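You operate a simulated robot arm through the tools that you are given. There is no shell and no other tool. Be economical: measure what you need, move in short steps, check, and stop when the job is done.

The job below is to be done with a simulated two-armed robot. You get a single attempt, and the scene is never put back.

## Task
Pick up the black oil can with one hand, pass it to the other hand and put it on the lower board of the gantry shelf. Set down upright: black oil can.

The check looks at the end state, three seconds after you hand in, the way a careful person would. Anything else that was tipped, shoved, dropped, spilled or broken makes it a failure.

## Robot
Two 7-joint arms with two-finger parallel grippers on one trunk, on a base that drives. Base frame: it is fixed to the floor where the robot stands at the start and does not move with it; the origin is under the middle of the robot, x ahead of it, y to its left, z up. Lengths are in mm, angles in rad, forces in N, time in s.
The left shoulder is at the start at [60, 189, 1178], the right one opposite. With the tool pointing down near the work surface each hand reaches from about 100 to 640 mm from the robot's upright axis, wherever it stands, measured 20 degrees to its own side. Places, roughly: lower board of the gantry shelf [-2500, 1500, 500]. Payload 3.43 kg a hand.
The TCP of each hand is the grasp point between the finger pads, 30 mm short of the fingertips. In the tool frame z runs along the fingers and y along their closing line. Largest opening 94 mm; finger width 28, thickness 10; the body of the gripper, 50 by 96 mm, starts 55 mm behind the TCP.
Orientation is that of the tool frame in the base frame, as a unit quaternion [x, y, z, w]. With the fingers straight down and closing along the base's y, the tool's x points along the base's -x, its y along +y and its z along -z.

## Interface
- The arms move only by the tool nudge_tool. It takes "left_commands", "right_commands" or both (then of equal length, played together; a hand with none holds still); each is text: rows parted by semicolons, each of 7 numbers parted by spaces: the turn, a rotation vector about the base's x, y, z in rad, then the shift along the base's x, y, z in mm, then the closure in counts, from 0 (fully open) to 255 (shut). In form: ax ay az dx dy dz grip; .... A call has 1 to 8 rows; each row is the pose to reach, as a shift and turn from the pose commanded when the call began. Rows are played at 5 a second. More than 50 mm and 0.15 rad between two rows, or a gripper value outside its range, and nothing of the call is played. Where a pose cannot be reached the arm comes as near as it can. A force on the tool above 40 N (or 10 N above the force at the start of the call, whichever is more), or a blocked arm, ends the call early, and 0.2 s more pass. The fingers move at their own pace (about 153 mm/s each) and stop on an object; they squeeze with about 39 N. The grip force told is the motor's: it shows also when the fingers shut on nothing. Time passes only in rows, and 0.2 s behind the last, so rows that repeat a pose let the fingers close. It gives the time, the measured TCP pose, the force on the tool (base axes), the opening and the grip force at its end, in the units of the frame above (readings bear some noise), with the torque about the TCP (base axes, N m) and any sound that the robot's microphone picked up, and new pictures: "show" is both (left out), scene, wrist or none (wrist: the cameras of the hands that moved).
- Cameras (640 x 400 px; columns grow to the right, rows downward): "scene" is now at [20.7, -0.9, 1727.9]; the picture's right is [-0.06, -1.00, 0.00], its down [-0.85, 0.05, -0.53] and it looks along [0.53, -0.03, -0.85] (base axes); focal length 278 px, centre (320, 200). "left" rides on the left gripper at [76, -14, -103] in its tool frame; the picture's right is [0.18, 0.98, 0.00], its down [-0.75, 0.14, -0.64] and it looks along [-0.63, 0.12, 0.77] (tool axes); focal length 243 px, centre (320, 200). "right" rides on the right gripper at [76, 14, -102] in its tool frame; the picture's right is [-0.18, 0.98, 0.00], its down [-0.75, -0.14, -0.64] and it looks along [-0.63, -0.12, 0.77] (tool axes); focal length 243 px, centre (320, 200). There is no depth. A picture from a camera that has moved, and an enlarged one, comes with that camera's place and axes in the base frame and with its lens. The place of the scene camera against the robot may be out by one fixed shift of up to 25 mm in any direction.
- slide_trunk(by): slides the trunk up (or, below 0, down) by that many mm; the arms and the scene camera ride with it, the base frame stays. It gives what a move gives, with no picture.
- drive_base(legs): drives the robot by 1 to 6 legs, each [ahead, left, turn to the left] in mm, mm and rad, along the robot's own axes; the way and the turn of a leg run together, so that a leg with both is an arc; at most 1500 mm and 3.142 rad a leg. The arms and the cameras ride along, it lands a little off, and it stops where it bumps. It gives what a move gives, and a new picture of the scene camera.
- pan_tilt(pan, tilt): turns the head with the scene camera to pan (to the left, within 1.501 rad either way) and tilt (down, from -0.506 to 1.204), counted from straight ahead of the robot. It gives what a move gives, and a new picture of the scene camera.
- zoom(camera, box): a new picture of the part [left, top, right, bottom] of that camera's present view, enlarged. No time passes.
- job_done(): hands the job in; it is judged then, once.

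Work in short steps. Places have to be worked out from the pictures, the camera data and where the tool is seen: move nearer, look again, correct. Check each grasp and each placing, and mend what went wrong. You have 120 turns and 260 pictures in all, those below and enlarged ones among them. Open the grippers and draw the arms clear of the work before you hand the job in, unless the task says otherwise; then end with one line.

The tools are called after "Call:" as name(argument=value, ...) on one line, values as JSON. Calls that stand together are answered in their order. nudge_tool: Moves the arms, as the interface text tells. Its arguments: {"type":"object","properties":{"left_commands":{"type":"string"},"right_commands":{"type":"string"},"show":{"type":"string","enum":["both","scene","wrist","none"]}},"required":[]} The other tools are called the same way: slide_trunk (by) slides the trunk up or down; drive_base (legs) drives the base; pan_tilt (pan, tilt) turns the head that bears the scene camera; zoom (camera, box) takes an enlarged picture of a part of a camera's view; job_done () hands the job in.

At the start:

```text
time: 0.0
left_tcp_pos: [409.3, 55.9, 1163.8]
left_tcp_rot: [0.0, 1.0, 0.001, 0.0]
left_force: [-0.1, -0.2, 0.1]
left_ft_torque: [0.01, -0.04, 0.0]
left_grip_width: 94.3
left_grip_force: 0.1
right_tcp_pos: [304.7, -279.1, 1071.7]
right_tcp_rot: [0.0, 1.0, 0.0, 0.0]
right_force: [0.6, -0.1, 0.3]
right_ft_torque: [0.0, -0.04, -0.03]
right_grip_width: 93.9
right_grip_force: 0.0
trunk travel left (down, up): [-850.0, 140.0]
robot x, y, heading: [0.1, 2.4, -0.002]
head pan, tilt: [-0.061, 1.016]
```

scene: 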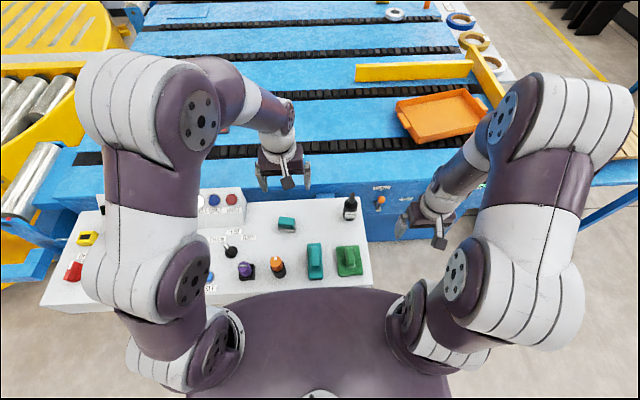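
right: 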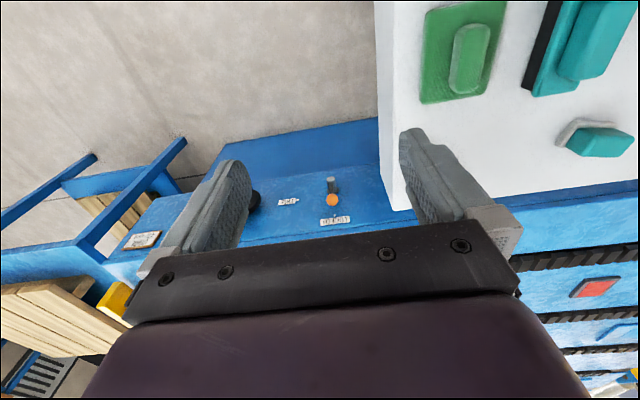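
left: 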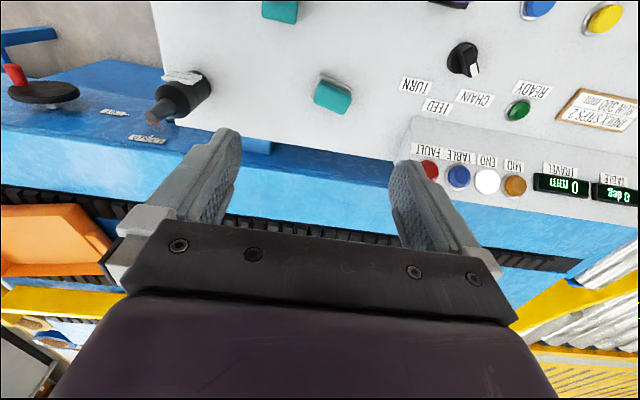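

The oil can appears to stand at the far right corner of the white panel, around x≈510, y≈-130. I'll zoom in to see its shape.

Call:
zoom(camera="scene", box=[290, 170, 410, 245])

Call:
zoom(camera="left", box=[100, 40, 260, 140])

```text
5.33 times, centred on (350, 208) of scene
camera zoom: at [20.7, -0.9, 1727.9], right [-0.06, -1.0, 0.0], down [-0.85, 0.05, -0.53], along [0.53, -0.03, -0.85], focal length 1481 px, centre (160, 160)
```

zoom: 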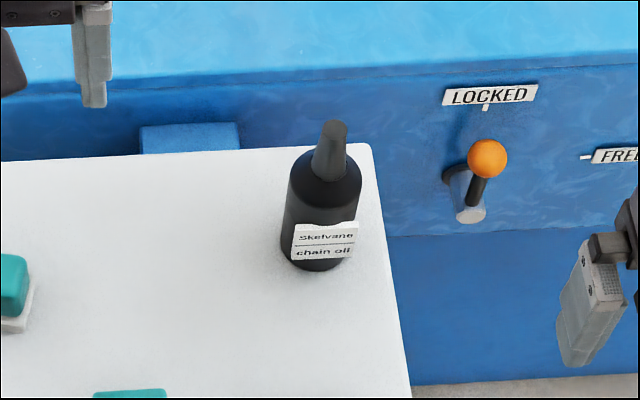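

```text
4.00 times, centred on (180, 90) of left
camera zoom: at [332.8, 42.4, 1267.7], right [-0.18, 0.98, 0.0], down [0.75, 0.14, 0.64], along [0.63, 0.12, -0.77], focal length 970 px, centre (880, 640)
```

zoom: 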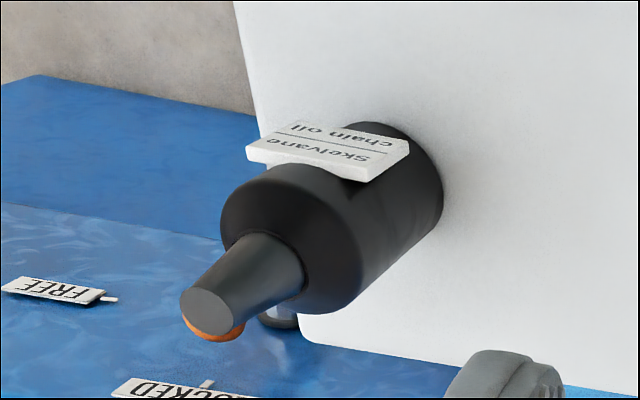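

The can is about 50 mm wide. Its body runs up to z≈940 and its nozzle to z≈987, at roughly (475..490, -134). I'll bring the right hand above it, staying high, and shift the left hand aside.

Call:
nudge_tool(right_commands="0 0 0 35 30 0 0; 0 0 0 70 60 0 0; 0 0 0 105 90 0 0; 0 0 0 140 120 0 0; 0 0 0 170 144 0 0; 0 0 0 170 144 0 0", left_commands="0 0 0 0 20 0 0; 0 0 0 0 40 0 0; 0 0 0 0 60 0 0; 0 0 0 0 80 0 0; 0 0 0 0 80 0 0; 0 0 0 0 80 0 0")

```text
time: 1.4
left_tcp_pos: [408.8, 136.6, 1164.6]
left_tcp_rot: [0.0, 1.0, -0.001, 0.001]
left_force: [-0.6, 0.8, -0.4]
left_ft_torque: [0.04, 0.0, 0.0]
left_grip_width: 94.3
left_grip_force: 0.1
right_tcp_pos: [473.0, -136.0, 1072.3]
right_tcp_rot: [0.001, 1.0, 0.0, 0.0]
right_force: [-0.6, -0.6, -0.4]
right_ft_torque: [0.0, -0.01, -0.01]
right_grip_width: 93.7
right_grip_force: 0.0
trunk travel left (down, up): [-850.0, 140.0]
robot x, y, heading: [-4.4, 2.4, -0.003]
head pan, tilt: [-0.061, 1.016]
camera scene: at [20.0, -1.7, 1727.9], right [-0.06, -1.0, 0.0], down [-0.85, 0.05, -0.53], along [0.53, -0.03, -0.85], focal length 278 px, centre (320, 200)
camera right: at [397.9, -120.8, 1175.8], right [0.18, 0.98, 0.0], down [0.75, -0.14, 0.64], along [0.63, -0.12, -0.77], focal length 243 px, centre (320, 200)
camera left: at [333.0, 122.8, 1268.0], right [-0.18, 0.98, 0.0], down [0.75, 0.14, 0.64], along [0.63, 0.12, -0.77], focal length 243 px, centre (320, 200)
```

scene: 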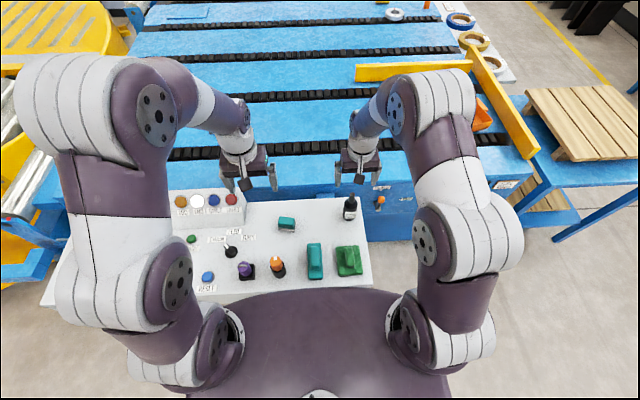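
right: 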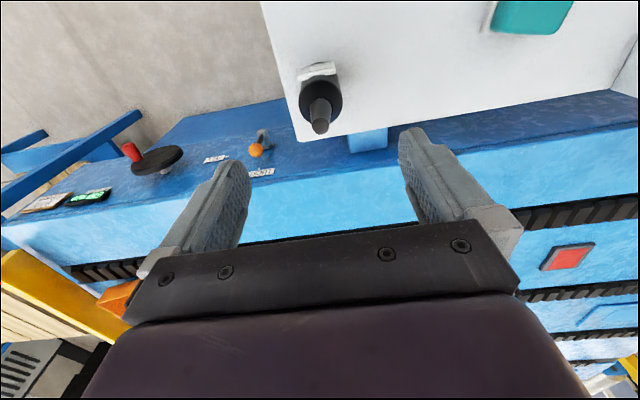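
left: 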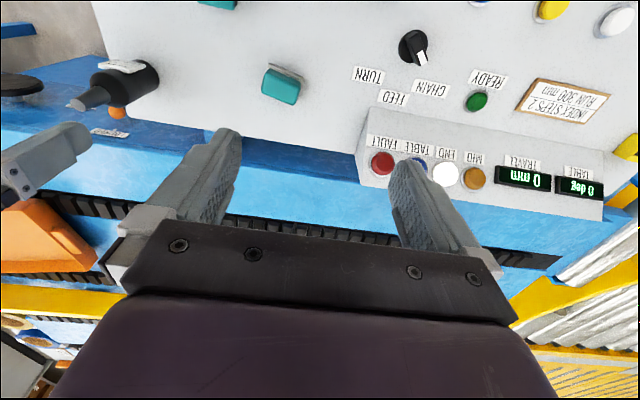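

The wrist view puts the can around (476, -136). I'll zoom in to refine that before descending.

Call:
zoom(camera="right", box=[264, 50, 376, 150])

Call:
zoom(camera="left", box=[50, 40, 178, 120])

```text
4.00 times, centred on (320, 100) of right
camera zoom: at [397.9, -120.8, 1175.8], right [0.18, 0.98, 0.0], down [0.75, -0.14, 0.64], along [0.63, -0.12, -0.77], focal length 970 px, centre (320, 600)
```

zoom: 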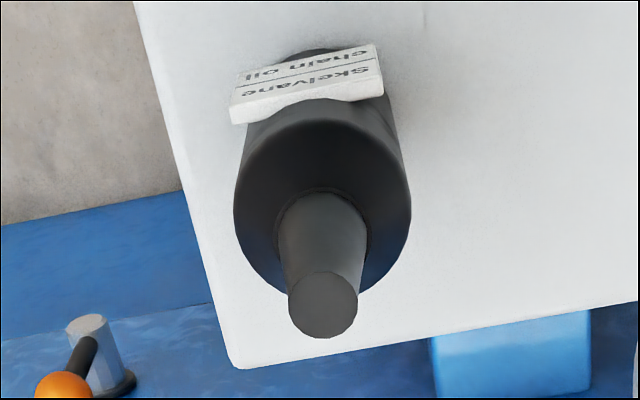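

```text
5.00 times, centred on (114, 80) of left
camera zoom: at [333.0, 122.8, 1268.0], right [-0.18, 0.98, 0.0], down [0.75, 0.14, 0.64], along [0.63, 0.12, -0.77], focal length 1213 px, centre (1350, 800)
```

zoom: 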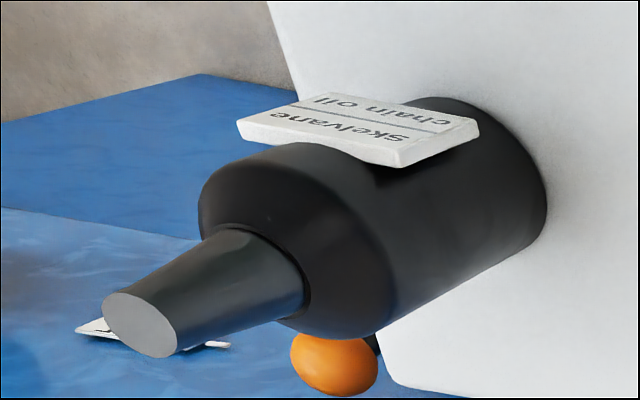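

Triangulating from both wrists, the can axis is about (480, -136), the nozzle tip z≈979 and the top of the straight body z≈917. I'll centre over it and come part of the way down.

Call:
nudge_tool(right_commands="0 0 0 7 0 0 0; 0 0 0 7 0 -40 0; 0 0 0 7 0 -80 0; 0 0 0 7 0 -105 0; 0 0 0 7 0 -105 0", show="wrist")

Call:
zoom(camera="left", box=[0, 20, 240, 170])

```text
time: 2.6
left_tcp_pos: [411.1, 136.3, 1164.2]
left_tcp_rot: [0.0, 1.0, 0.0, 0.0]
left_force: [1.3, 0.8, 0.8]
left_ft_torque: [0.0, 0.02, 0.01]
left_grip_width: 94.1
left_grip_force: 0.0
right_tcp_pos: [481.2, -135.0, 969.3]
right_tcp_rot: [0.001, 1.0, 0.0, 0.0]
right_force: [0.5, -0.8, 0.6]
right_ft_torque: [0.0, 0.01, -0.01]
right_grip_width: 93.9
right_grip_force: 0.0
trunk travel left (down, up): [-850.0, 140.0]
robot x, y, heading: [-0.5, -0.9, 0.004]
head pan, tilt: [-0.061, 1.016]
camera right: at [404.9, -119.3, 1070.8], right [0.18, 0.98, 0.0], down [0.75, -0.14, 0.64], along [0.63, -0.12, -0.77], focal length 243 px, centre (320, 200)
```

right: 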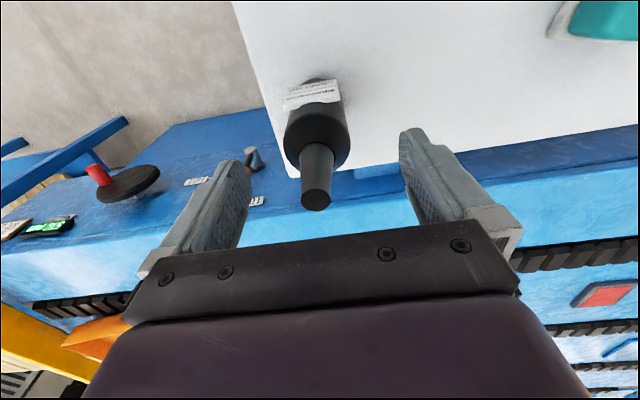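

```text
2.67 times, centred on (120, 95) of left
camera zoom: at [333.4, 123.3, 1267.9], right [-0.18, 0.98, 0.0], down [0.75, 0.14, 0.64], along [0.63, 0.12, -0.77], focal length 647 px, centre (853, 480)
```

zoom: 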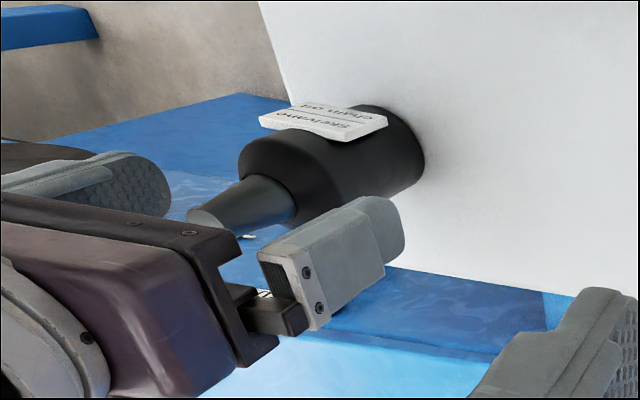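

The tip is centred between the fingers (≈482, -136). I'll descend to z≈930 so the palm stays clear of the nozzle, then close.

Call:
nudge_tool(right_commands="0 0 0 1 -1 -20 0; 0 0 0 1 -1 -38 0; 0 0 0 1 -1 -38 0; 0 0 0 1 -1 -38 255; 0 0 0 1 -1 -38 255; 0 0 0 1 -1 -38 255; 0 0 0 1 -1 -38 255", show="both")

Call:
zoom(camera="left", box=[0, 20, 240, 170])

```text
time: 4.2
left_tcp_pos: [409.3, 137.0, 1164.2]
left_tcp_rot: [0.0, 1.0, -0.001, 0.0]
left_force: [-0.6, 0.1, -0.1]
left_ft_torque: [0.01, 0.02, 0.0]
left_grip_width: 93.7
left_grip_force: 0.1
right_tcp_pos: [482.9, -133.5, 932.6]
right_tcp_rot: [0.0, 1.0, 0.0, 0.001]
right_force: [0.0, -0.1, 1.7]
right_ft_torque: [0.06, 0.01, -0.03]
right_grip_width: 44.5
right_grip_force: 39.3
trunk travel left (down, up): [-850.0, 140.0]
robot x, y, heading: [-2.1, -2.3, -0.001]
head pan, tilt: [-0.061, 1.016]
camera scene: at [20.5, -0.8, 1727.9], right [-0.06, -1.0, 0.0], down [-0.85, 0.05, -0.53], along [0.53, -0.03, -0.85], focal length 278 px, centre (320, 200)
camera right: at [406.5, -118.4, 1033.1], right [0.18, 0.98, 0.0], down [0.75, -0.14, 0.64], along [0.63, -0.12, -0.77], focal length 243 px, centre (320, 200)
```

scene: 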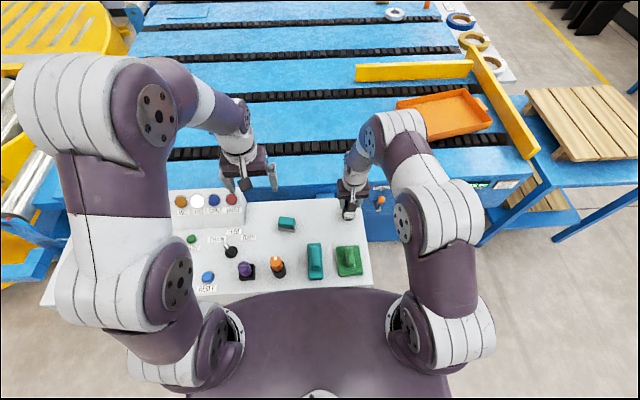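
right: 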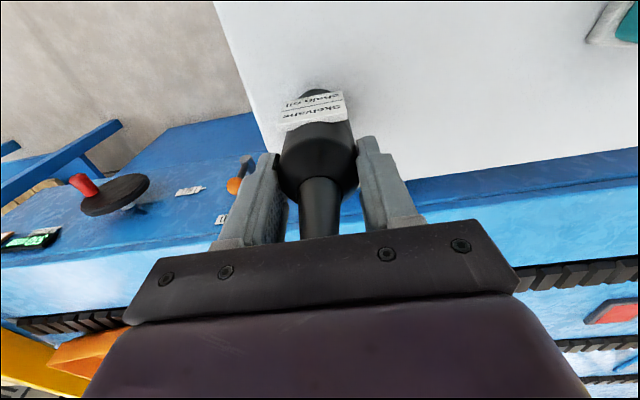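

```text
2.67 times, centred on (120, 95) of left
camera zoom: at [333.4, 123.4, 1267.8], right [-0.18, 0.98, 0.0], down [0.75, 0.14, 0.64], along [0.63, 0.12, -0.77], focal length 647 px, centre (853, 480)
```

zoom: 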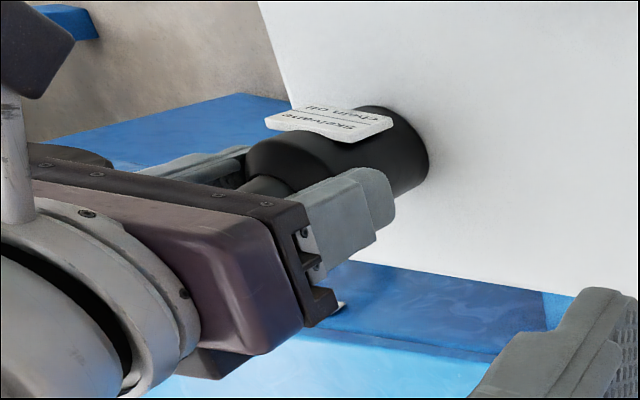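

It closed on 44.5 mm with 39 N, so the grip is good. I'll lift straight up 150 mm.

Call:
nudge_tool(right_commands="0 0 0 0 0 20 255; 0 0 0 0 0 50 255; 0 0 0 0 0 85 255; 0 0 0 0 0 120 255; 0 0 0 0 0 150 255; 0 0 0 0 0 150 255", show="wrist")

Call:
zoom(camera="left", box=[0, 20, 240, 170])

```text
time: 5.6
left_tcp_pos: [410.2, 137.5, 1163.8]
left_tcp_rot: [0.0, 1.0, 0.0, 0.0]
left_force: [0.0, -0.1, -0.3]
left_ft_torque: [-0.02, 0.0, 0.04]
left_grip_width: 94.0
left_grip_force: 0.1
right_tcp_pos: [484.2, -135.3, 1078.8]
right_tcp_rot: [0.0, 1.0, 0.0, 0.0]
right_force: [0.4, -0.2, -2.5]
right_ft_torque: [0.01, 0.05, -0.06]
right_grip_width: 44.3
right_grip_force: 38.9
trunk travel left (down, up): [-850.0, 140.0]
robot x, y, heading: [-1.6, 0.3, 0.002]
head pan, tilt: [-0.061, 1.016]
camera right: at [408.2, -119.7, 1181.0], right [0.18, 0.98, 0.0], down [0.75, -0.14, 0.64], along [0.63, -0.12, -0.77], focal length 243 px, centre (320, 200)
```

right: 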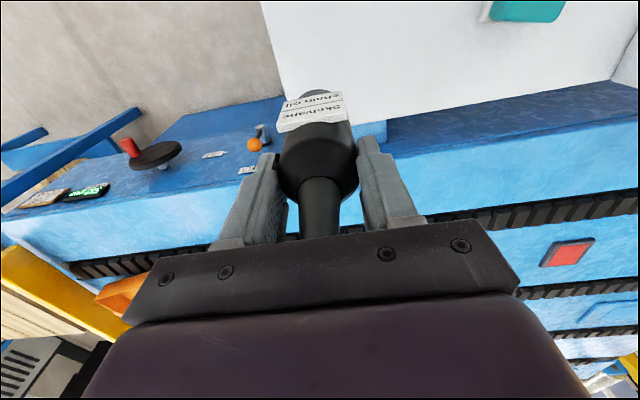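

```text
2.67 times, centred on (120, 95) of left
camera zoom: at [334.2, 123.2, 1267.6], right [-0.18, 0.98, 0.0], down [0.75, 0.14, 0.64], along [0.63, 0.12, -0.77], focal length 647 px, centre (853, 480)
```

zoom: 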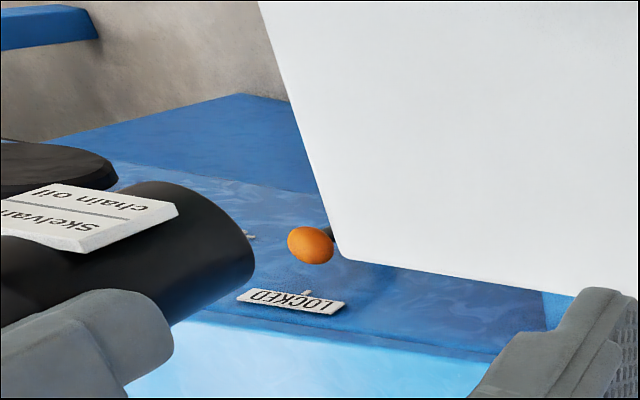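

The can is held and hangs straight. Before planning the handover I'll look left and behind toward the shelf.

Call:
pan_tilt(pan=1.5, tilt=0.4)

Call:
pan_tilt(pan=-1.5, tilt=0.4)

```text
time: 7.2
left_tcp_pos: [410.5, 136.8, 1164.7]
left_tcp_rot: [0.0, 1.0, 0.0, 0.0]
left_force: [-0.2, 0.3, 0.4]
left_ft_torque: [0.02, 0.01, 0.02]
left_grip_width: 93.9
left_grip_force: 0.0
right_tcp_pos: [483.4, -135.5, 1079.3]
right_tcp_rot: [0.0, 1.0, 0.0, 0.0]
right_force: [0.4, -0.1, -2.7]
right_ft_torque: [0.03, -0.03, -0.01]
right_grip_width: 44.5
right_grip_force: 38.6
trunk travel left (down, up): [-850.0, 140.0]
robot x, y, heading: [4.5, -2.3, 0.001]
head pan, tilt: [1.499, 0.4]
camera scene: at [-40.8, 95.6, 1779.2], right [1.0, -0.07, 0.0], down [-0.03, -0.39, -0.92], along [0.07, 0.92, -0.39], focal length 278 px, centre (320, 200)
```

scene: 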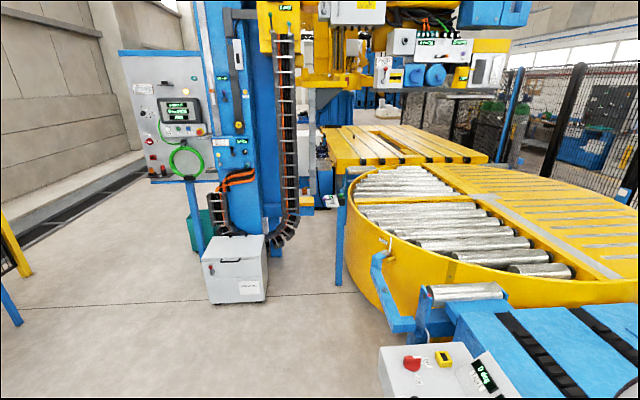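

```text
time: 9.8
left_tcp_pos: [410.6, 135.9, 1164.1]
left_tcp_rot: [0.0, 1.0, 0.0, 0.0]
left_force: [0.5, -0.3, -0.2]
left_ft_torque: [0.0, 0.01, 0.01]
left_grip_width: 94.0
left_grip_force: 0.1
right_tcp_pos: [483.8, -135.1, 1079.2]
right_tcp_rot: [-0.001, 1.0, 0.0, 0.001]
right_force: [0.5, -0.1, -1.2]
right_ft_torque: [0.0, -0.01, -0.03]
right_grip_width: 44.4
right_grip_force: 39.3
trunk travel left (down, up): [-850.0, 140.0]
robot x, y, heading: [-1.6, -1.4, -0.004]
head pan, tilt: [-1.499, 0.4]
camera scene: at [-40.9, -89.2, 1779.2], right [-1.0, -0.07, 0.0], down [-0.03, 0.39, -0.92], along [0.07, -0.92, -0.39], focal length 278 px, centre (320, 200)
```

scene: 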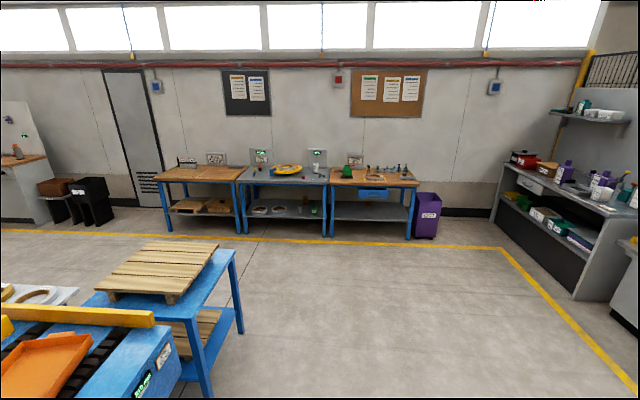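

Behind me is out of view. The left side shows open floor, with the gantry column well away. I'll back off 300 mm, turn left about 1.5 rad and look again to the left.

Call:
drive_base(legs=[[-300, 0, 0], [0, 0, 1.4]])

Call:
pan_tilt(pan=1.2, tilt=0.45)

```text
time: 15.4
left_tcp_pos: [-372.9, 425.2, 1164.6]
left_tcp_rot: [-0.652, 0.758, 0.0, 0.0]
left_force: [-0.1, 0.0, 0.5]
left_ft_torque: [0.0, 0.02, 0.03]
left_grip_width: 94.0
left_grip_force: 0.0
right_tcp_pos: [-93.0, 457.1, 1078.7]
right_tcp_rot: [-0.652, 0.758, -0.001, 0.0]
right_force: [-0.7, 0.6, -3.0]
right_ft_torque: [0.0, -0.03, 0.0]
right_grip_width: 44.3
right_grip_force: 38.5
trunk travel left (down, up): [-850.0, 140.0]
robot x, y, heading: [-296.9, -1.0, 1.417]
head pan, tilt: [-1.499, 0.4]
camera scene: at [-203.4, -63.4, 1779.2], right [-0.08, -1.0, 0.0], down [-0.39, 0.03, -0.92], along [0.92, -0.07, -0.39], focal length 278 px, centre (320, 200)
```

scene: 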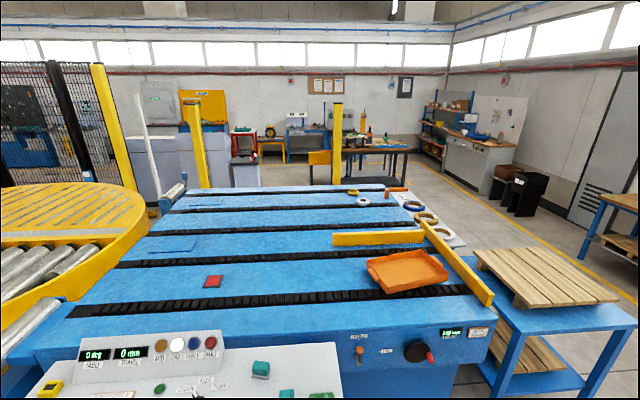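

```text
time: 17.8
left_tcp_pos: [-372.7, 426.4, 1164.0]
left_tcp_rot: [-0.652, 0.758, 0.0, -0.001]
left_force: [-0.6, -0.2, 0.0]
left_ft_torque: [-0.04, 0.0, -0.02]
left_grip_width: 94.2
left_grip_force: 0.1
right_tcp_pos: [-94.0, 456.9, 1080.6]
right_tcp_rot: [-0.652, 0.758, 0.001, 0.0]
right_force: [-0.1, -0.7, -1.8]
right_ft_torque: [-0.03, -0.02, 0.04]
right_grip_width: 44.4
right_grip_force: 39.0
trunk travel left (down, up): [-850.0, 140.0]
robot x, y, heading: [-300.8, -3.7, 1.424]
head pan, tilt: [1.201, 0.45]
camera scene: at [-375.7, -10.5, 1774.6], right [0.5, 0.87, 0.0], down [0.38, -0.22, -0.9], along [-0.78, 0.45, -0.44], focal length 278 px, centre (320, 200)
```

scene: 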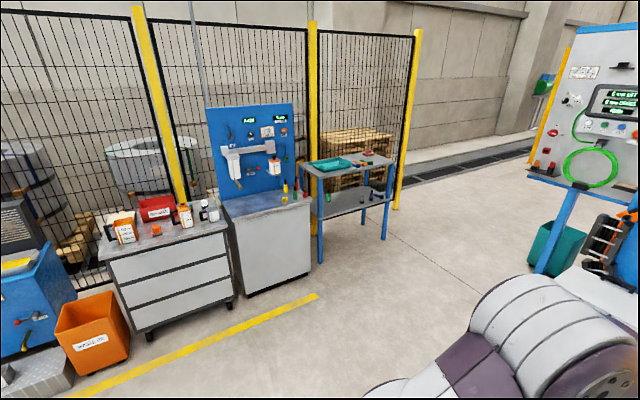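

The gantry shelf is the two-tier blue table ahead; the given place projects onto its lower board at (344, 201). I'll zoom in.

Call:
zoom(camera="scene", box=[280, 135, 424, 275])

```text
2.86 times, centred on (352, 205) of scene
camera zoom: at [-375.7, -10.5, 1774.6], right [0.5, 0.87, 0.0], down [0.38, -0.22, -0.9], along [-0.78, 0.45, -0.44], focal length 793 px, centre (229, 186)
```

zoom: 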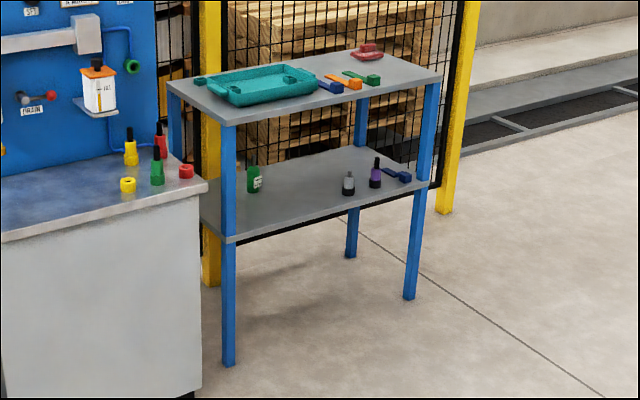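

The shelf's front edge is at x≈-2300, y 1100..1924. Its lower board is at z≈495 and its upper board at z≈880. The bottles on it are near (-2550,1340), (-2366,1630) and (-2369,1757), so a spot around (-2385,1430) is free. I'll drive to about (-1400,1570) facing -x and do the handover there.

Call:
drive_base(legs=[[0, 0, 0.757], [1000, 0, 0], [920, 0, 0], [0, 0, 0.96]])

Call:
pan_tilt(pan=0.0, tilt=0.75)

```text
time: 31.9
left_tcp_pos: [-1826.8, 1366.9, 1164.2]
left_tcp_rot: [0.999, 0.034, 0.0, 0.0]
left_force: [-0.5, -0.3, -0.5]
left_ft_torque: [0.0, -0.01, -0.02]
left_grip_width: 94.0
left_grip_force: 0.1
right_tcp_pos: [-1918.5, 1633.9, 1079.4]
right_tcp_rot: [0.999, 0.035, 0.001, -0.001]
right_force: [-0.9, -0.4, -2.3]
right_ft_torque: [0.0, 0.04, -0.07]
right_grip_width: 44.5
right_grip_force: 39.3
trunk travel left (down, up): [-850.0, 140.0]
robot x, y, heading: [-1428.0, 1531.1, -3.079]
head pan, tilt: [1.201, 0.45]
camera scene: at [-1383.3, 1451.1, 1774.6], right [-0.95, 0.3, 0.0], down [0.13, 0.42, -0.9], along [-0.27, -0.86, -0.44], focal length 278 px, centre (320, 200)
```

scene: 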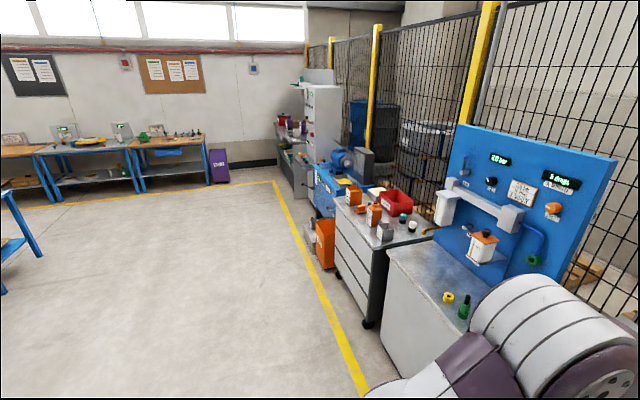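

```text
time: 33.3
left_tcp_pos: [-1827.1, 1366.5, 1164.6]
left_tcp_rot: [0.999, 0.034, 0.001, 0.0]
left_force: [0.0, -0.8, -0.4]
left_ft_torque: [0.02, -0.01, 0.01]
left_grip_width: 94.0
left_grip_force: 0.0
right_tcp_pos: [-1917.9, 1633.5, 1079.1]
right_tcp_rot: [0.999, 0.034, 0.0, 0.001]
right_force: [0.3, -0.5, -1.8]
right_ft_torque: [0.02, 0.03, 0.02]
right_grip_width: 44.5
right_grip_force: 39.0
trunk travel left (down, up): [-850.0, 140.0]
robot x, y, heading: [-1424.2, 1532.2, -3.078]
head pan, tilt: [0.0, 0.75]
camera scene: at [-1438.5, 1533.0, 1748.1], right [-0.07, 1.0, 0.0], down [0.68, 0.05, -0.73], along [-0.73, -0.05, -0.68], focal length 278 px, centre (320, 200)
```

scene: 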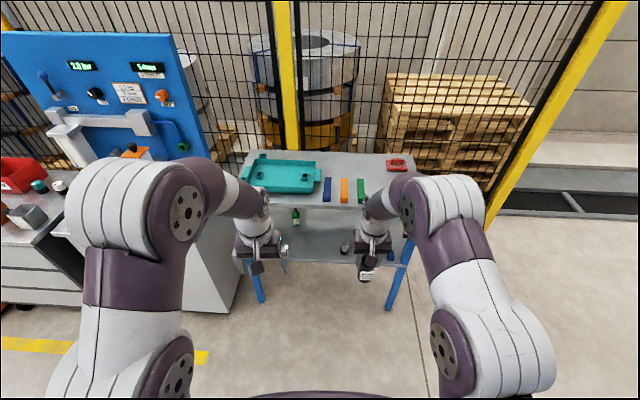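

I'm in front of the shelf but over-turned by 0.06 rad, so I'll square up. Then I'll start turning the left hand toward a horizontal pose: fingers forward-right, camera on top.

Call:
drive_base(legs=[[0, 0, -0.063]])

Call:
nudge_tool(left_commands="0.0977 -0.0405 0.0977 0 0 0 0; 0.1954 -0.081 0.1954 0 0 0 0; 0.293 -0.1215 0.293 0 0 0 0; 0.391 -0.162 0.391 0 0 0 0; 0.4885 -0.2025 0.4885 0 0 0 0; 0.586 -0.243 0.586 0 0 0 0; 0.684 -0.2835 0.684 0 0 0 0; 0.684 -0.2835 0.684 0 0 0 0", show="scene")

```text
time: 34.1
left_tcp_pos: [-1837.4, 1391.2, 1162.6]
left_tcp_rot: [1.0, 0.003, 0.0, 0.001]
left_force: [0.9, -1.3, 0.1]
left_ft_torque: [-0.03, 0.06, 0.0]
left_grip_width: 94.2
left_grip_force: 0.1
right_tcp_pos: [-1911.8, 1662.3, 1078.8]
right_tcp_rot: [1.0, 0.003, 0.0, -0.001]
right_force: [-0.4, -0.7, -1.8]
right_ft_torque: [0.01, -0.02, -0.01]
right_grip_width: 44.2
right_grip_force: 38.9
trunk travel left (down, up): [-850.0, 140.0]
robot x, y, heading: [-1427.6, 1534.1, -3.136]
head pan, tilt: [0.0, 0.75]
camera scene: at [-1438.5, 1532.9, 1748.1], right [-0.01, 1.0, 0.0], down [0.68, 0.0, -0.73], along [-0.73, 0.0, -0.68], focal length 278 px, centre (320, 200)
```

scene: 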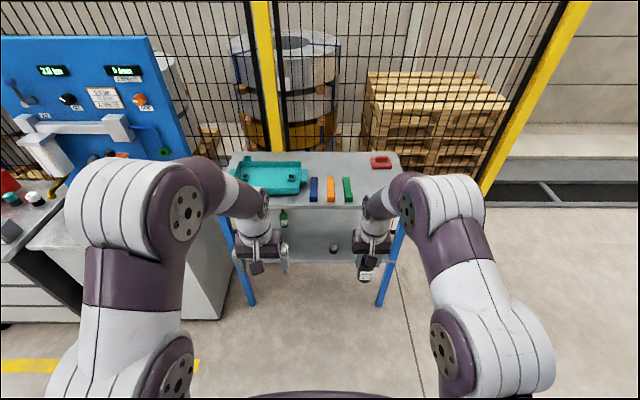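

```text
time: 35.9
left_tcp_pos: [-1830.4, 1397.4, 1155.7]
left_tcp_rot: [0.875, 0.33, 0.137, -0.327]
left_force: [0.2, -0.5, -0.3]
left_ft_torque: [-0.02, 0.0, 0.01]
left_grip_width: 94.1
left_grip_force: 0.1
left hand out of reach, approached as far as the arm can: row 7, 8
right_tcp_pos: [-1910.0, 1663.8, 1079.8]
right_tcp_rot: [1.0, 0.002, 0.0, 0.0]
right_force: [0.6, -0.2, -2.1]
right_ft_torque: [-0.02, 0.03, 0.0]
right_grip_width: 44.4
right_grip_force: 39.0
trunk travel left (down, up): [-850.0, 140.0]
robot x, y, heading: [-1427.0, 1529.6, -3.137]
head pan, tilt: [0.0, 0.75]
camera scene: at [-1437.3, 1535.2, 1748.1], right [-0.01, 1.0, 0.0], down [0.68, 0.0, -0.73], along [-0.73, 0.0, -0.68], focal length 278 px, centre (320, 200)
```

scene: 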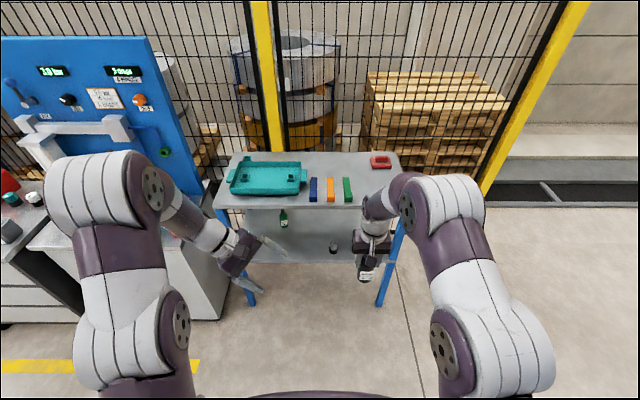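

The wrist hit a limit at about 0.85 rad of turn, maybe because the hand is so high. I'll lower the left hand 150 mm and continue the turn there.

Call:
nudge_tool(left_commands="0 0 0 0 0 -50 0; 0 0 0 0 0 -100 0; 0 0 0 0 0 -150 0; 0.0977 -0.0405 0.0977 0 0 -150 0; 0.1954 -0.081 0.1954 0 0 -150 0; 0.293 -0.1215 0.293 0 0 -150 0; 0.391 -0.162 0.391 0 0 -150 0; 0.391 -0.162 0.391 0 0 -150 0", show="scene")

```text
time: 37.7
left_tcp_pos: [-1819.5, 1401.7, 1000.8]
left_tcp_rot: [0.776, 0.429, 0.179, -0.426]
left_force: [0.7, 0.6, 0.3]
left_ft_torque: [-0.01, -0.02, -0.01]
left_grip_width: 94.0
left_grip_force: 0.0
left hand out of reach, approached as far as the arm can: row 6, 7, 8
right_tcp_pos: [-1911.1, 1663.9, 1079.5]
right_tcp_rot: [1.0, 0.002, 0.001, 0.0]
right_force: [0.5, 0.1, -1.6]
right_ft_torque: [0.01, 0.0, -0.01]
right_grip_width: 44.4
right_grip_force: 39.0
trunk travel left (down, up): [-850.0, 140.0]
robot x, y, heading: [-1426.3, 1530.6, -3.137]
head pan, tilt: [0.0, 0.75]
camera scene: at [-1438.7, 1534.4, 1748.1], right [-0.01, 1.0, 0.0], down [0.68, 0.0, -0.73], along [-0.73, 0.0, -0.68], focal length 278 px, centre (320, 200)
```

scene: 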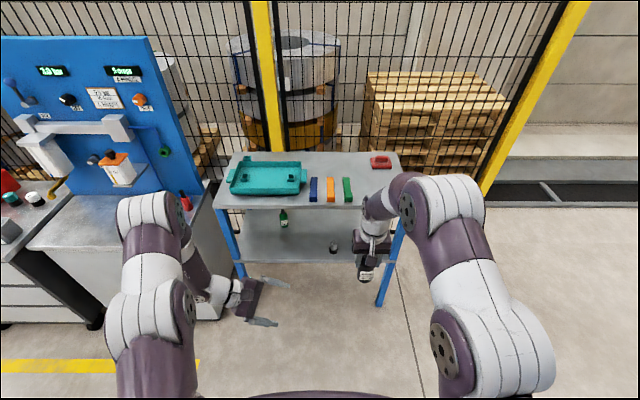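

The camera-up pose stays out of reach. The camera-down pose, a plain forward pitch, works if the can is placed about 50 mm in from the front edge, since the camera then stays outside the board. I'll undo the turn first.

Call:
nudge_tool(left_commands="-0.1018 0.0422 -0.1018 0 0 0 0; -0.2036 0.0844 -0.2036 0 0 0 0; -0.3054 0.1266 -0.3054 0 0 0 0; -0.4072 0.1688 -0.4072 0 0 0 0; -0.509 0.211 -0.509 0 0 0 0; -0.6108 0.2532 -0.6108 0 0 0 0; -0.7126 0.2954 -0.7126 0 0 0 0; -0.8144 0.3376 -0.8144 0 0 0 0", show="none")

```text
time: 39.5
left_tcp_pos: [-1822.3, 1402.3, 1000.8]
left_tcp_rot: [0.997, 0.057, 0.022, -0.053]
left_force: [0.4, 0.2, 0.2]
left_ft_torque: [0.02, 0.02, 0.0]
left_grip_width: 94.1
left_grip_force: 0.1
right_tcp_pos: [-1911.3, 1663.6, 1079.1]
right_tcp_rot: [1.0, 0.002, 0.0, -0.001]
right_force: [0.6, 0.5, -3.2]
right_ft_torque: [-0.01, 0.04, 0.0]
right_grip_width: 44.4
right_grip_force: 38.8
trunk travel left (down, up): [-850.0, 140.0]
robot x, y, heading: [-1427.6, 1532.7, -3.14]
head pan, tilt: [0.0, 0.75]
```

The left hand is nearly back to pointing down. I'll remove the residual turn, then pitch the fingers forward in steps.

Call:
nudge_tool(left_commands="-0.105 0.0436 -0.105 0 0 0 0; -0.105 0.0436 -0.105 0 0 0 0", show="none")

Call:
nudge_tool(left_commands="0 0.15 0 0 0 0 0; 0 0.3 0 0 0 0 0; 0 0.45 0 0 0 0 0; 0 0.6 0 0 0 0 0; 0 0.75 0 0 0 0 0; 0 0.9 0 0 0 0 0; 0 1.05 0 0 0 0 0; 0 1.2 0 0 0 0 0", show="scene")

```text
refused: row 1 steps farther than a row can; nothing moved
```

```text
time: 41.3
left_tcp_pos: [-1822.1, 1403.4, 1001.0]
left_tcp_rot: [0.835, 0.016, -0.545, -0.076]
left_force: [0.5, 0.3, 0.2]
left_ft_torque: [0.04, -0.02, 0.01]
left_grip_width: 94.0
left_grip_force: 0.0
left hand out of reach, approached as far as the arm can: row 4
right_tcp_pos: [-1912.6, 1664.4, 1078.8]
right_tcp_rot: [1.0, 0.002, 0.0, 0.0]
right_force: [0.4, 0.1, -1.7]
right_ft_torque: [-0.03, 0.02, -0.04]
right_grip_width: 44.4
right_grip_force: 38.0
trunk travel left (down, up): [-850.0, 140.0]
robot x, y, heading: [-1428.0, 1529.0, -3.136]
head pan, tilt: [0.0, 0.75]
camera scene: at [-1439.0, 1534.7, 1748.1], right [-0.01, 1.0, 0.0], down [0.68, 0.0, -0.73], along [-0.73, 0.0, -0.68], focal length 278 px, centre (320, 200)
```

scene: 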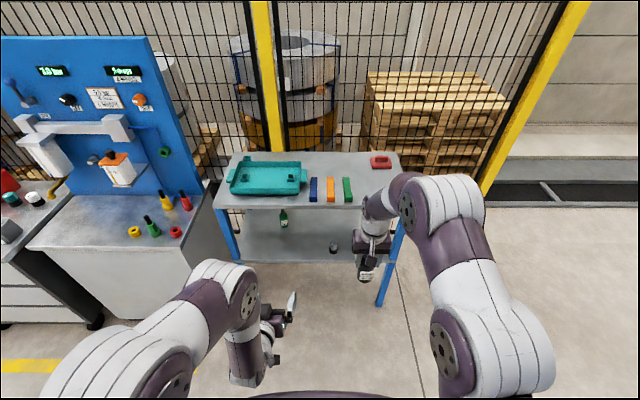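

It now points forward, pitched down about 0.4 rad. I'll correct the small yaw and roll to a 0.2 rad pitch, and shift toward the handover spot at y≈1480, z≈1026.

Call:
nudge_tool(left_commands="-0.0685 0.1055 0.0355 4 26 8 0; -0.137 0.211 0.071 8 52 16 0; -0.137 0.211 0.071 10 77 25 0; -0.137 0.211 0.071 10 77 25 0", show="both")

```text
time: 42.3
left_tcp_pos: [-1815.1, 1476.8, 1025.6]
left_tcp_rot: [0.773, 0.009, -0.634, 0.002]
left_force: [-0.1, 0.0, 0.0]
left_ft_torque: [-0.01, 0.01, 0.01]
left_grip_width: 94.1
left_grip_force: 0.0
right_tcp_pos: [-1911.6, 1664.6, 1079.5]
right_tcp_rot: [1.0, 0.002, 0.0, -0.001]
right_force: [-0.1, 0.2, -0.6]
right_ft_torque: [0.01, 0.0, 0.02]
right_grip_width: 44.6
right_grip_force: 39.1
trunk travel left (down, up): [-850.0, 140.0]
robot x, y, heading: [-1426.9, 1531.4, -3.135]
head pan, tilt: [0.0, 0.75]
camera scene: at [-1438.8, 1534.5, 1748.1], right [-0.01, 1.0, 0.0], down [0.68, 0.0, -0.73], along [-0.73, 0.0, -0.68], focal length 278 px, centre (320, 200)
camera left: at [-1700.8, 1493.8, 972.5], right [0.05, -0.98, -0.19], down [0.48, -0.14, 0.86], along [-0.87, -0.13, 0.47], focal length 243 px, centre (320, 200)
```

scene: 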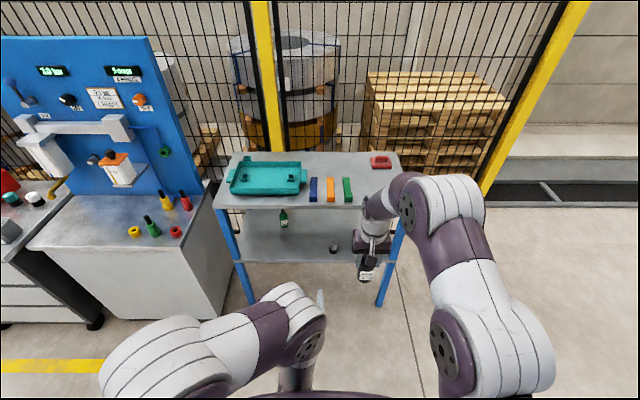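
left: 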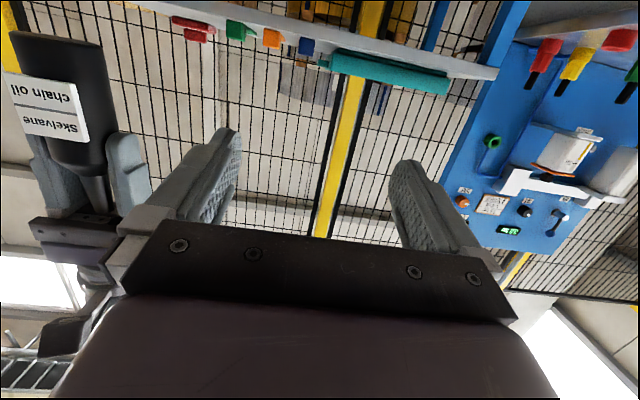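

The left hand is in the wanted pose, and its camera sees the can to the right, label toward the palm. I'll bring the right hand sideways so the can is in front of the left fingers.

Call:
nudge_tool(right_commands="0 0 0 0 -40 0 255; 0 0 0 0 -80 0 255; 0 0 0 0 -120 0 255; 0 0 0 0 -160 0 255; 0 0 0 0 -187 0 255; 0 0 0 0 -187 0 255", show="both")

Call:
zoom(camera="left", box=[160, 0, 480, 200])

```text
time: 43.7
left_tcp_pos: [-1817.1, 1480.3, 1027.5]
left_tcp_rot: [0.772, 0.007, -0.635, -0.002]
left_force: [-0.6, -0.1, -0.2]
left_ft_torque: [0.0, 0.01, 0.03]
left_grip_width: 94.0
left_grip_force: 0.1
right_tcp_pos: [-1910.6, 1477.2, 1081.7]
right_tcp_rot: [1.0, 0.002, 0.0, 0.001]
right_force: [-0.3, 0.7, -2.1]
right_ft_torque: [-0.01, 0.01, 0.01]
right_grip_width: 44.5
right_grip_force: 39.0
trunk travel left (down, up): [-850.0, 140.0]
robot x, y, heading: [-1428.3, 1529.2, -3.137]
head pan, tilt: [0.0, 0.75]
camera scene: at [-1438.5, 1535.2, 1748.1], right [-0.01, 1.0, 0.0], down [0.68, 0.0, -0.73], along [-0.73, 0.0, -0.68], focal length 278 px, centre (320, 200)
camera right: at [-1834.6, 1464.7, 1183.4], right [-0.18, -0.98, 0.0], down [-0.75, 0.14, 0.64], along [-0.63, 0.11, -0.77], focal length 243 px, centre (320, 200)
```

scene: 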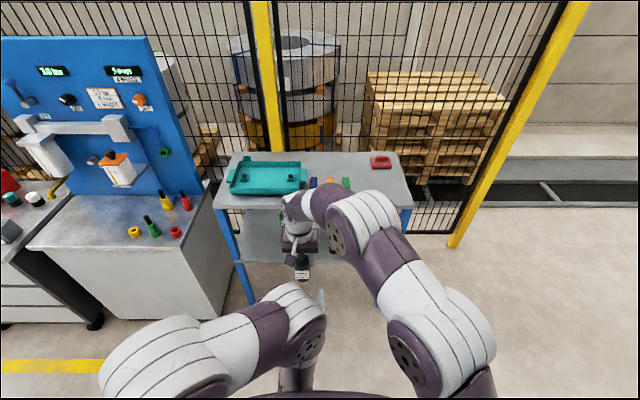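
right: 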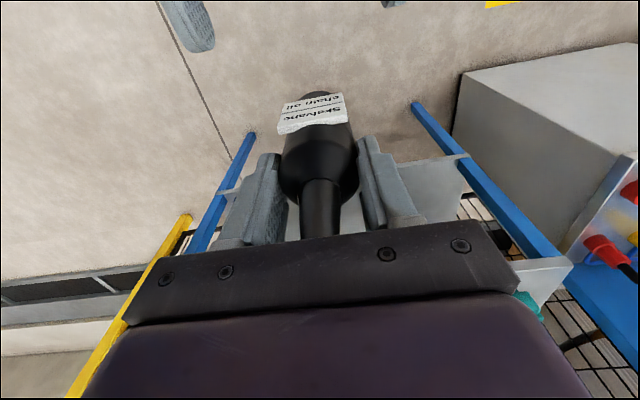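

```text
2.00 times, centred on (320, 100) of left
camera zoom: at [-1701.1, 1496.3, 973.4], right [0.05, -0.98, -0.19], down [0.48, -0.15, 0.86], along [-0.87, -0.13, 0.47], focal length 485 px, centre (320, 400)
```

zoom: 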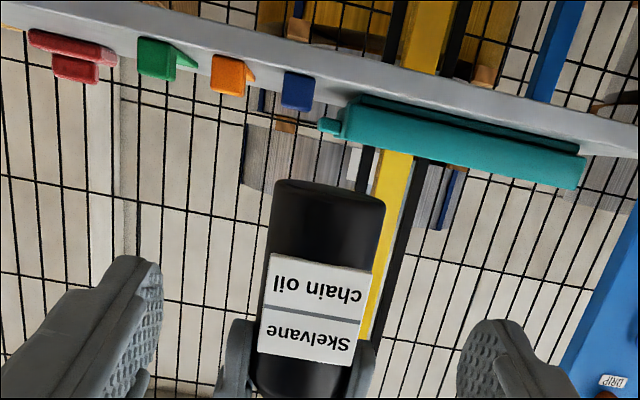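

The can base reads z≈990, so the left fingers (z≈1027) will grip about 36 mm up, under the right fingertips at z≈1052. Lateral alignment is good, so I'll advance the left hand 94 mm.

Call:
nudge_tool(left_commands="0 0 0 -25 -1 -2 0; 0 0 0 -50 -1 -2 0; 0 0 0 -75 -1 -2 0; 0 0 0 -94 -1 -2 0; 0 0 0 -94 -1 -2 0", show="wrist")

Call:
zoom(camera="right", box=[200, 40, 440, 240])

```text
time: 44.9
left_tcp_pos: [-1904.9, 1476.8, 1024.8]
left_tcp_rot: [0.776, 0.0, -0.631, -0.001]
left_force: [-0.1, -0.2, -0.2]
left_ft_torque: [0.02, -0.01, 0.0]
left_grip_width: 93.8
left_grip_force: 0.2
right_tcp_pos: [-1911.3, 1477.6, 1081.0]
right_tcp_rot: [1.0, 0.003, 0.0, 0.0]
right_force: [0.7, 0.5, -1.5]
right_ft_torque: [-0.03, 0.0, 0.0]
right_grip_width: 44.2
right_grip_force: 38.7
trunk travel left (down, up): [-850.0, 140.0]
robot x, y, heading: [-1430.5, 1530.5, -3.141]
head pan, tilt: [0.0, 0.75]
camera left: at [-1788.4, 1492.5, 972.2], right [0.04, -0.98, -0.18], down [0.47, -0.14, 0.87], along [-0.88, -0.12, 0.46], focal length 243 px, centre (320, 200)
```

left: 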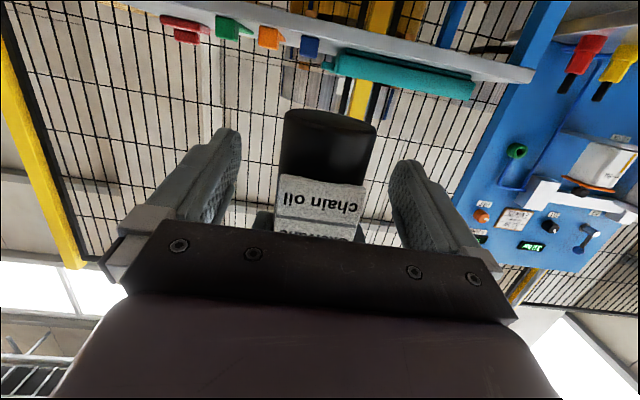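

```text
2.00 times, centred on (320, 140) of right
camera zoom: at [-1834.4, 1464.7, 1183.5], right [-0.18, -0.98, 0.0], down [-0.75, 0.14, 0.64], along [-0.63, 0.11, -0.77], focal length 485 px, centre (320, 320)
```

zoom: 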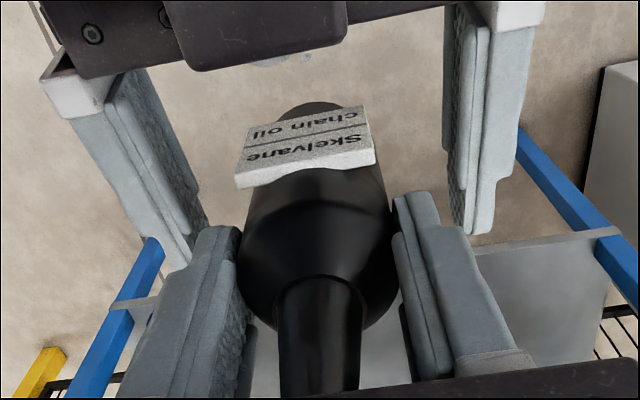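

The left fingers straddle the body below the right ones with clearance. I'll advance another 4 mm and close the left gripper.

Call:
nudge_tool(left_commands="0 0 0 -4 0 0 0; 0 0 0 -4 0 0 120; 0 0 0 -4 0 0 255; 0 0 0 -4 0 0 255; 0 0 0 -4 0 0 255; 0 0 0 -4 0 0 255", show="wrist")

Call:
zoom(camera="right", box=[200, 40, 440, 240])

```text
time: 46.3
left_tcp_pos: [-1909.1, 1476.6, 1023.2]
left_tcp_rot: [0.776, 0.0, -0.631, -0.001]
left_force: [-0.9, -3.3, -0.3]
left_ft_torque: [0.01, 0.0, 0.03]
left_grip_width: 49.3
left_grip_force: 38.9
right_tcp_pos: [-1910.7, 1477.8, 1082.1]
right_tcp_rot: [1.0, 0.003, -0.001, -0.001]
right_force: [0.2, 2.9, 0.5]
right_ft_torque: [0.14, -0.01, 0.0]
right_grip_width: 44.2
right_grip_force: 38.7
trunk travel left (down, up): [-850.0, 140.0]
robot x, y, heading: [-1425.3, 1529.2, -3.134]
head pan, tilt: [0.0, 0.75]
camera left: at [-1792.3, 1492.7, 971.2], right [0.04, -0.98, -0.18], down [0.47, -0.14, 0.87], along [-0.88, -0.12, 0.46], focal length 243 px, centre (320, 200)
```

left: 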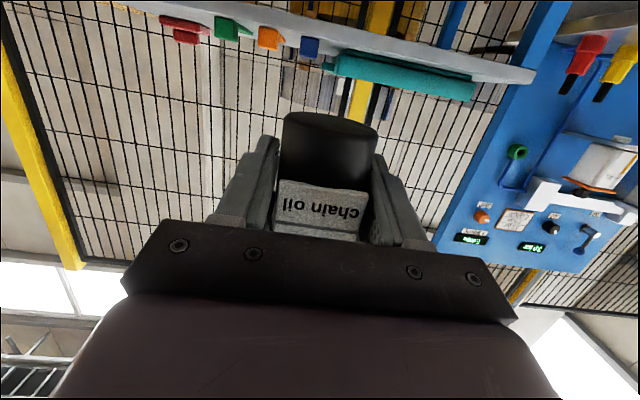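

```text
2.00 times, centred on (320, 140) of right
camera zoom: at [-1834.8, 1464.6, 1183.4], right [-0.18, -0.98, 0.0], down [-0.75, 0.14, 0.64], along [-0.63, 0.11, -0.77], focal length 485 px, centre (320, 320)
```

zoom: 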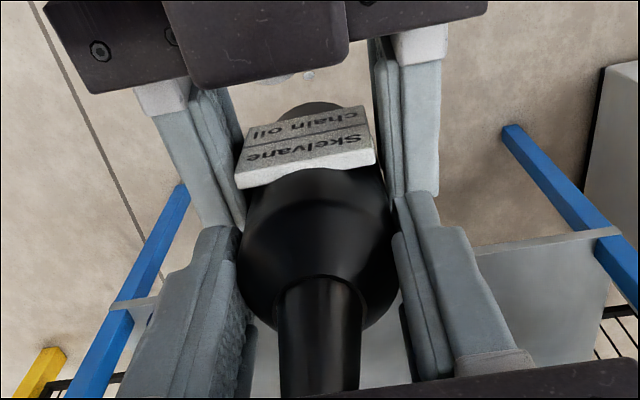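

The left grip reads 49.3 mm, wider than the right's 44.4, so I want a close look at what the left pads touch before releasing.

Call:
zoom(camera="left", box=[220, 90, 420, 250])

Call:
zoom(camera="right", box=[250, 70, 400, 170])

```text
2.50 times, centred on (320, 170) of left
camera zoom: at [-1792.3, 1492.7, 971.2], right [0.04, -0.98, -0.18], down [0.47, -0.14, 0.87], along [-0.88, -0.12, 0.46], focal length 606 px, centre (320, 275)
```

zoom: 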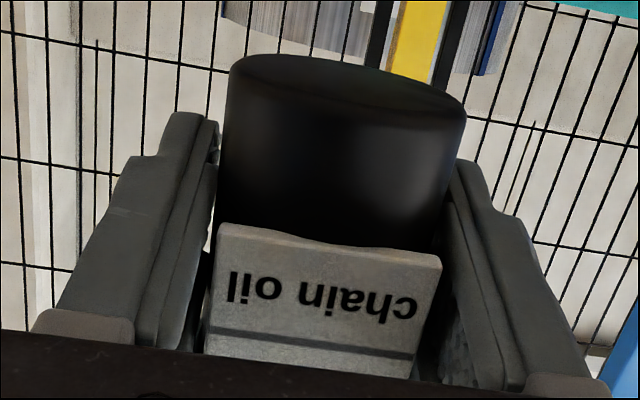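

```text
4.00 times, centred on (325, 120) of right
camera zoom: at [-1834.8, 1464.6, 1183.4], right [-0.18, -0.98, 0.0], down [-0.75, 0.14, 0.64], along [-0.63, 0.11, -0.77], focal length 970 px, centre (300, 520)
```

zoom: 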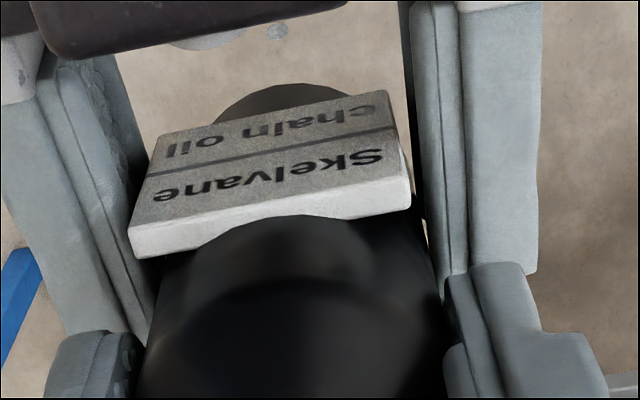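

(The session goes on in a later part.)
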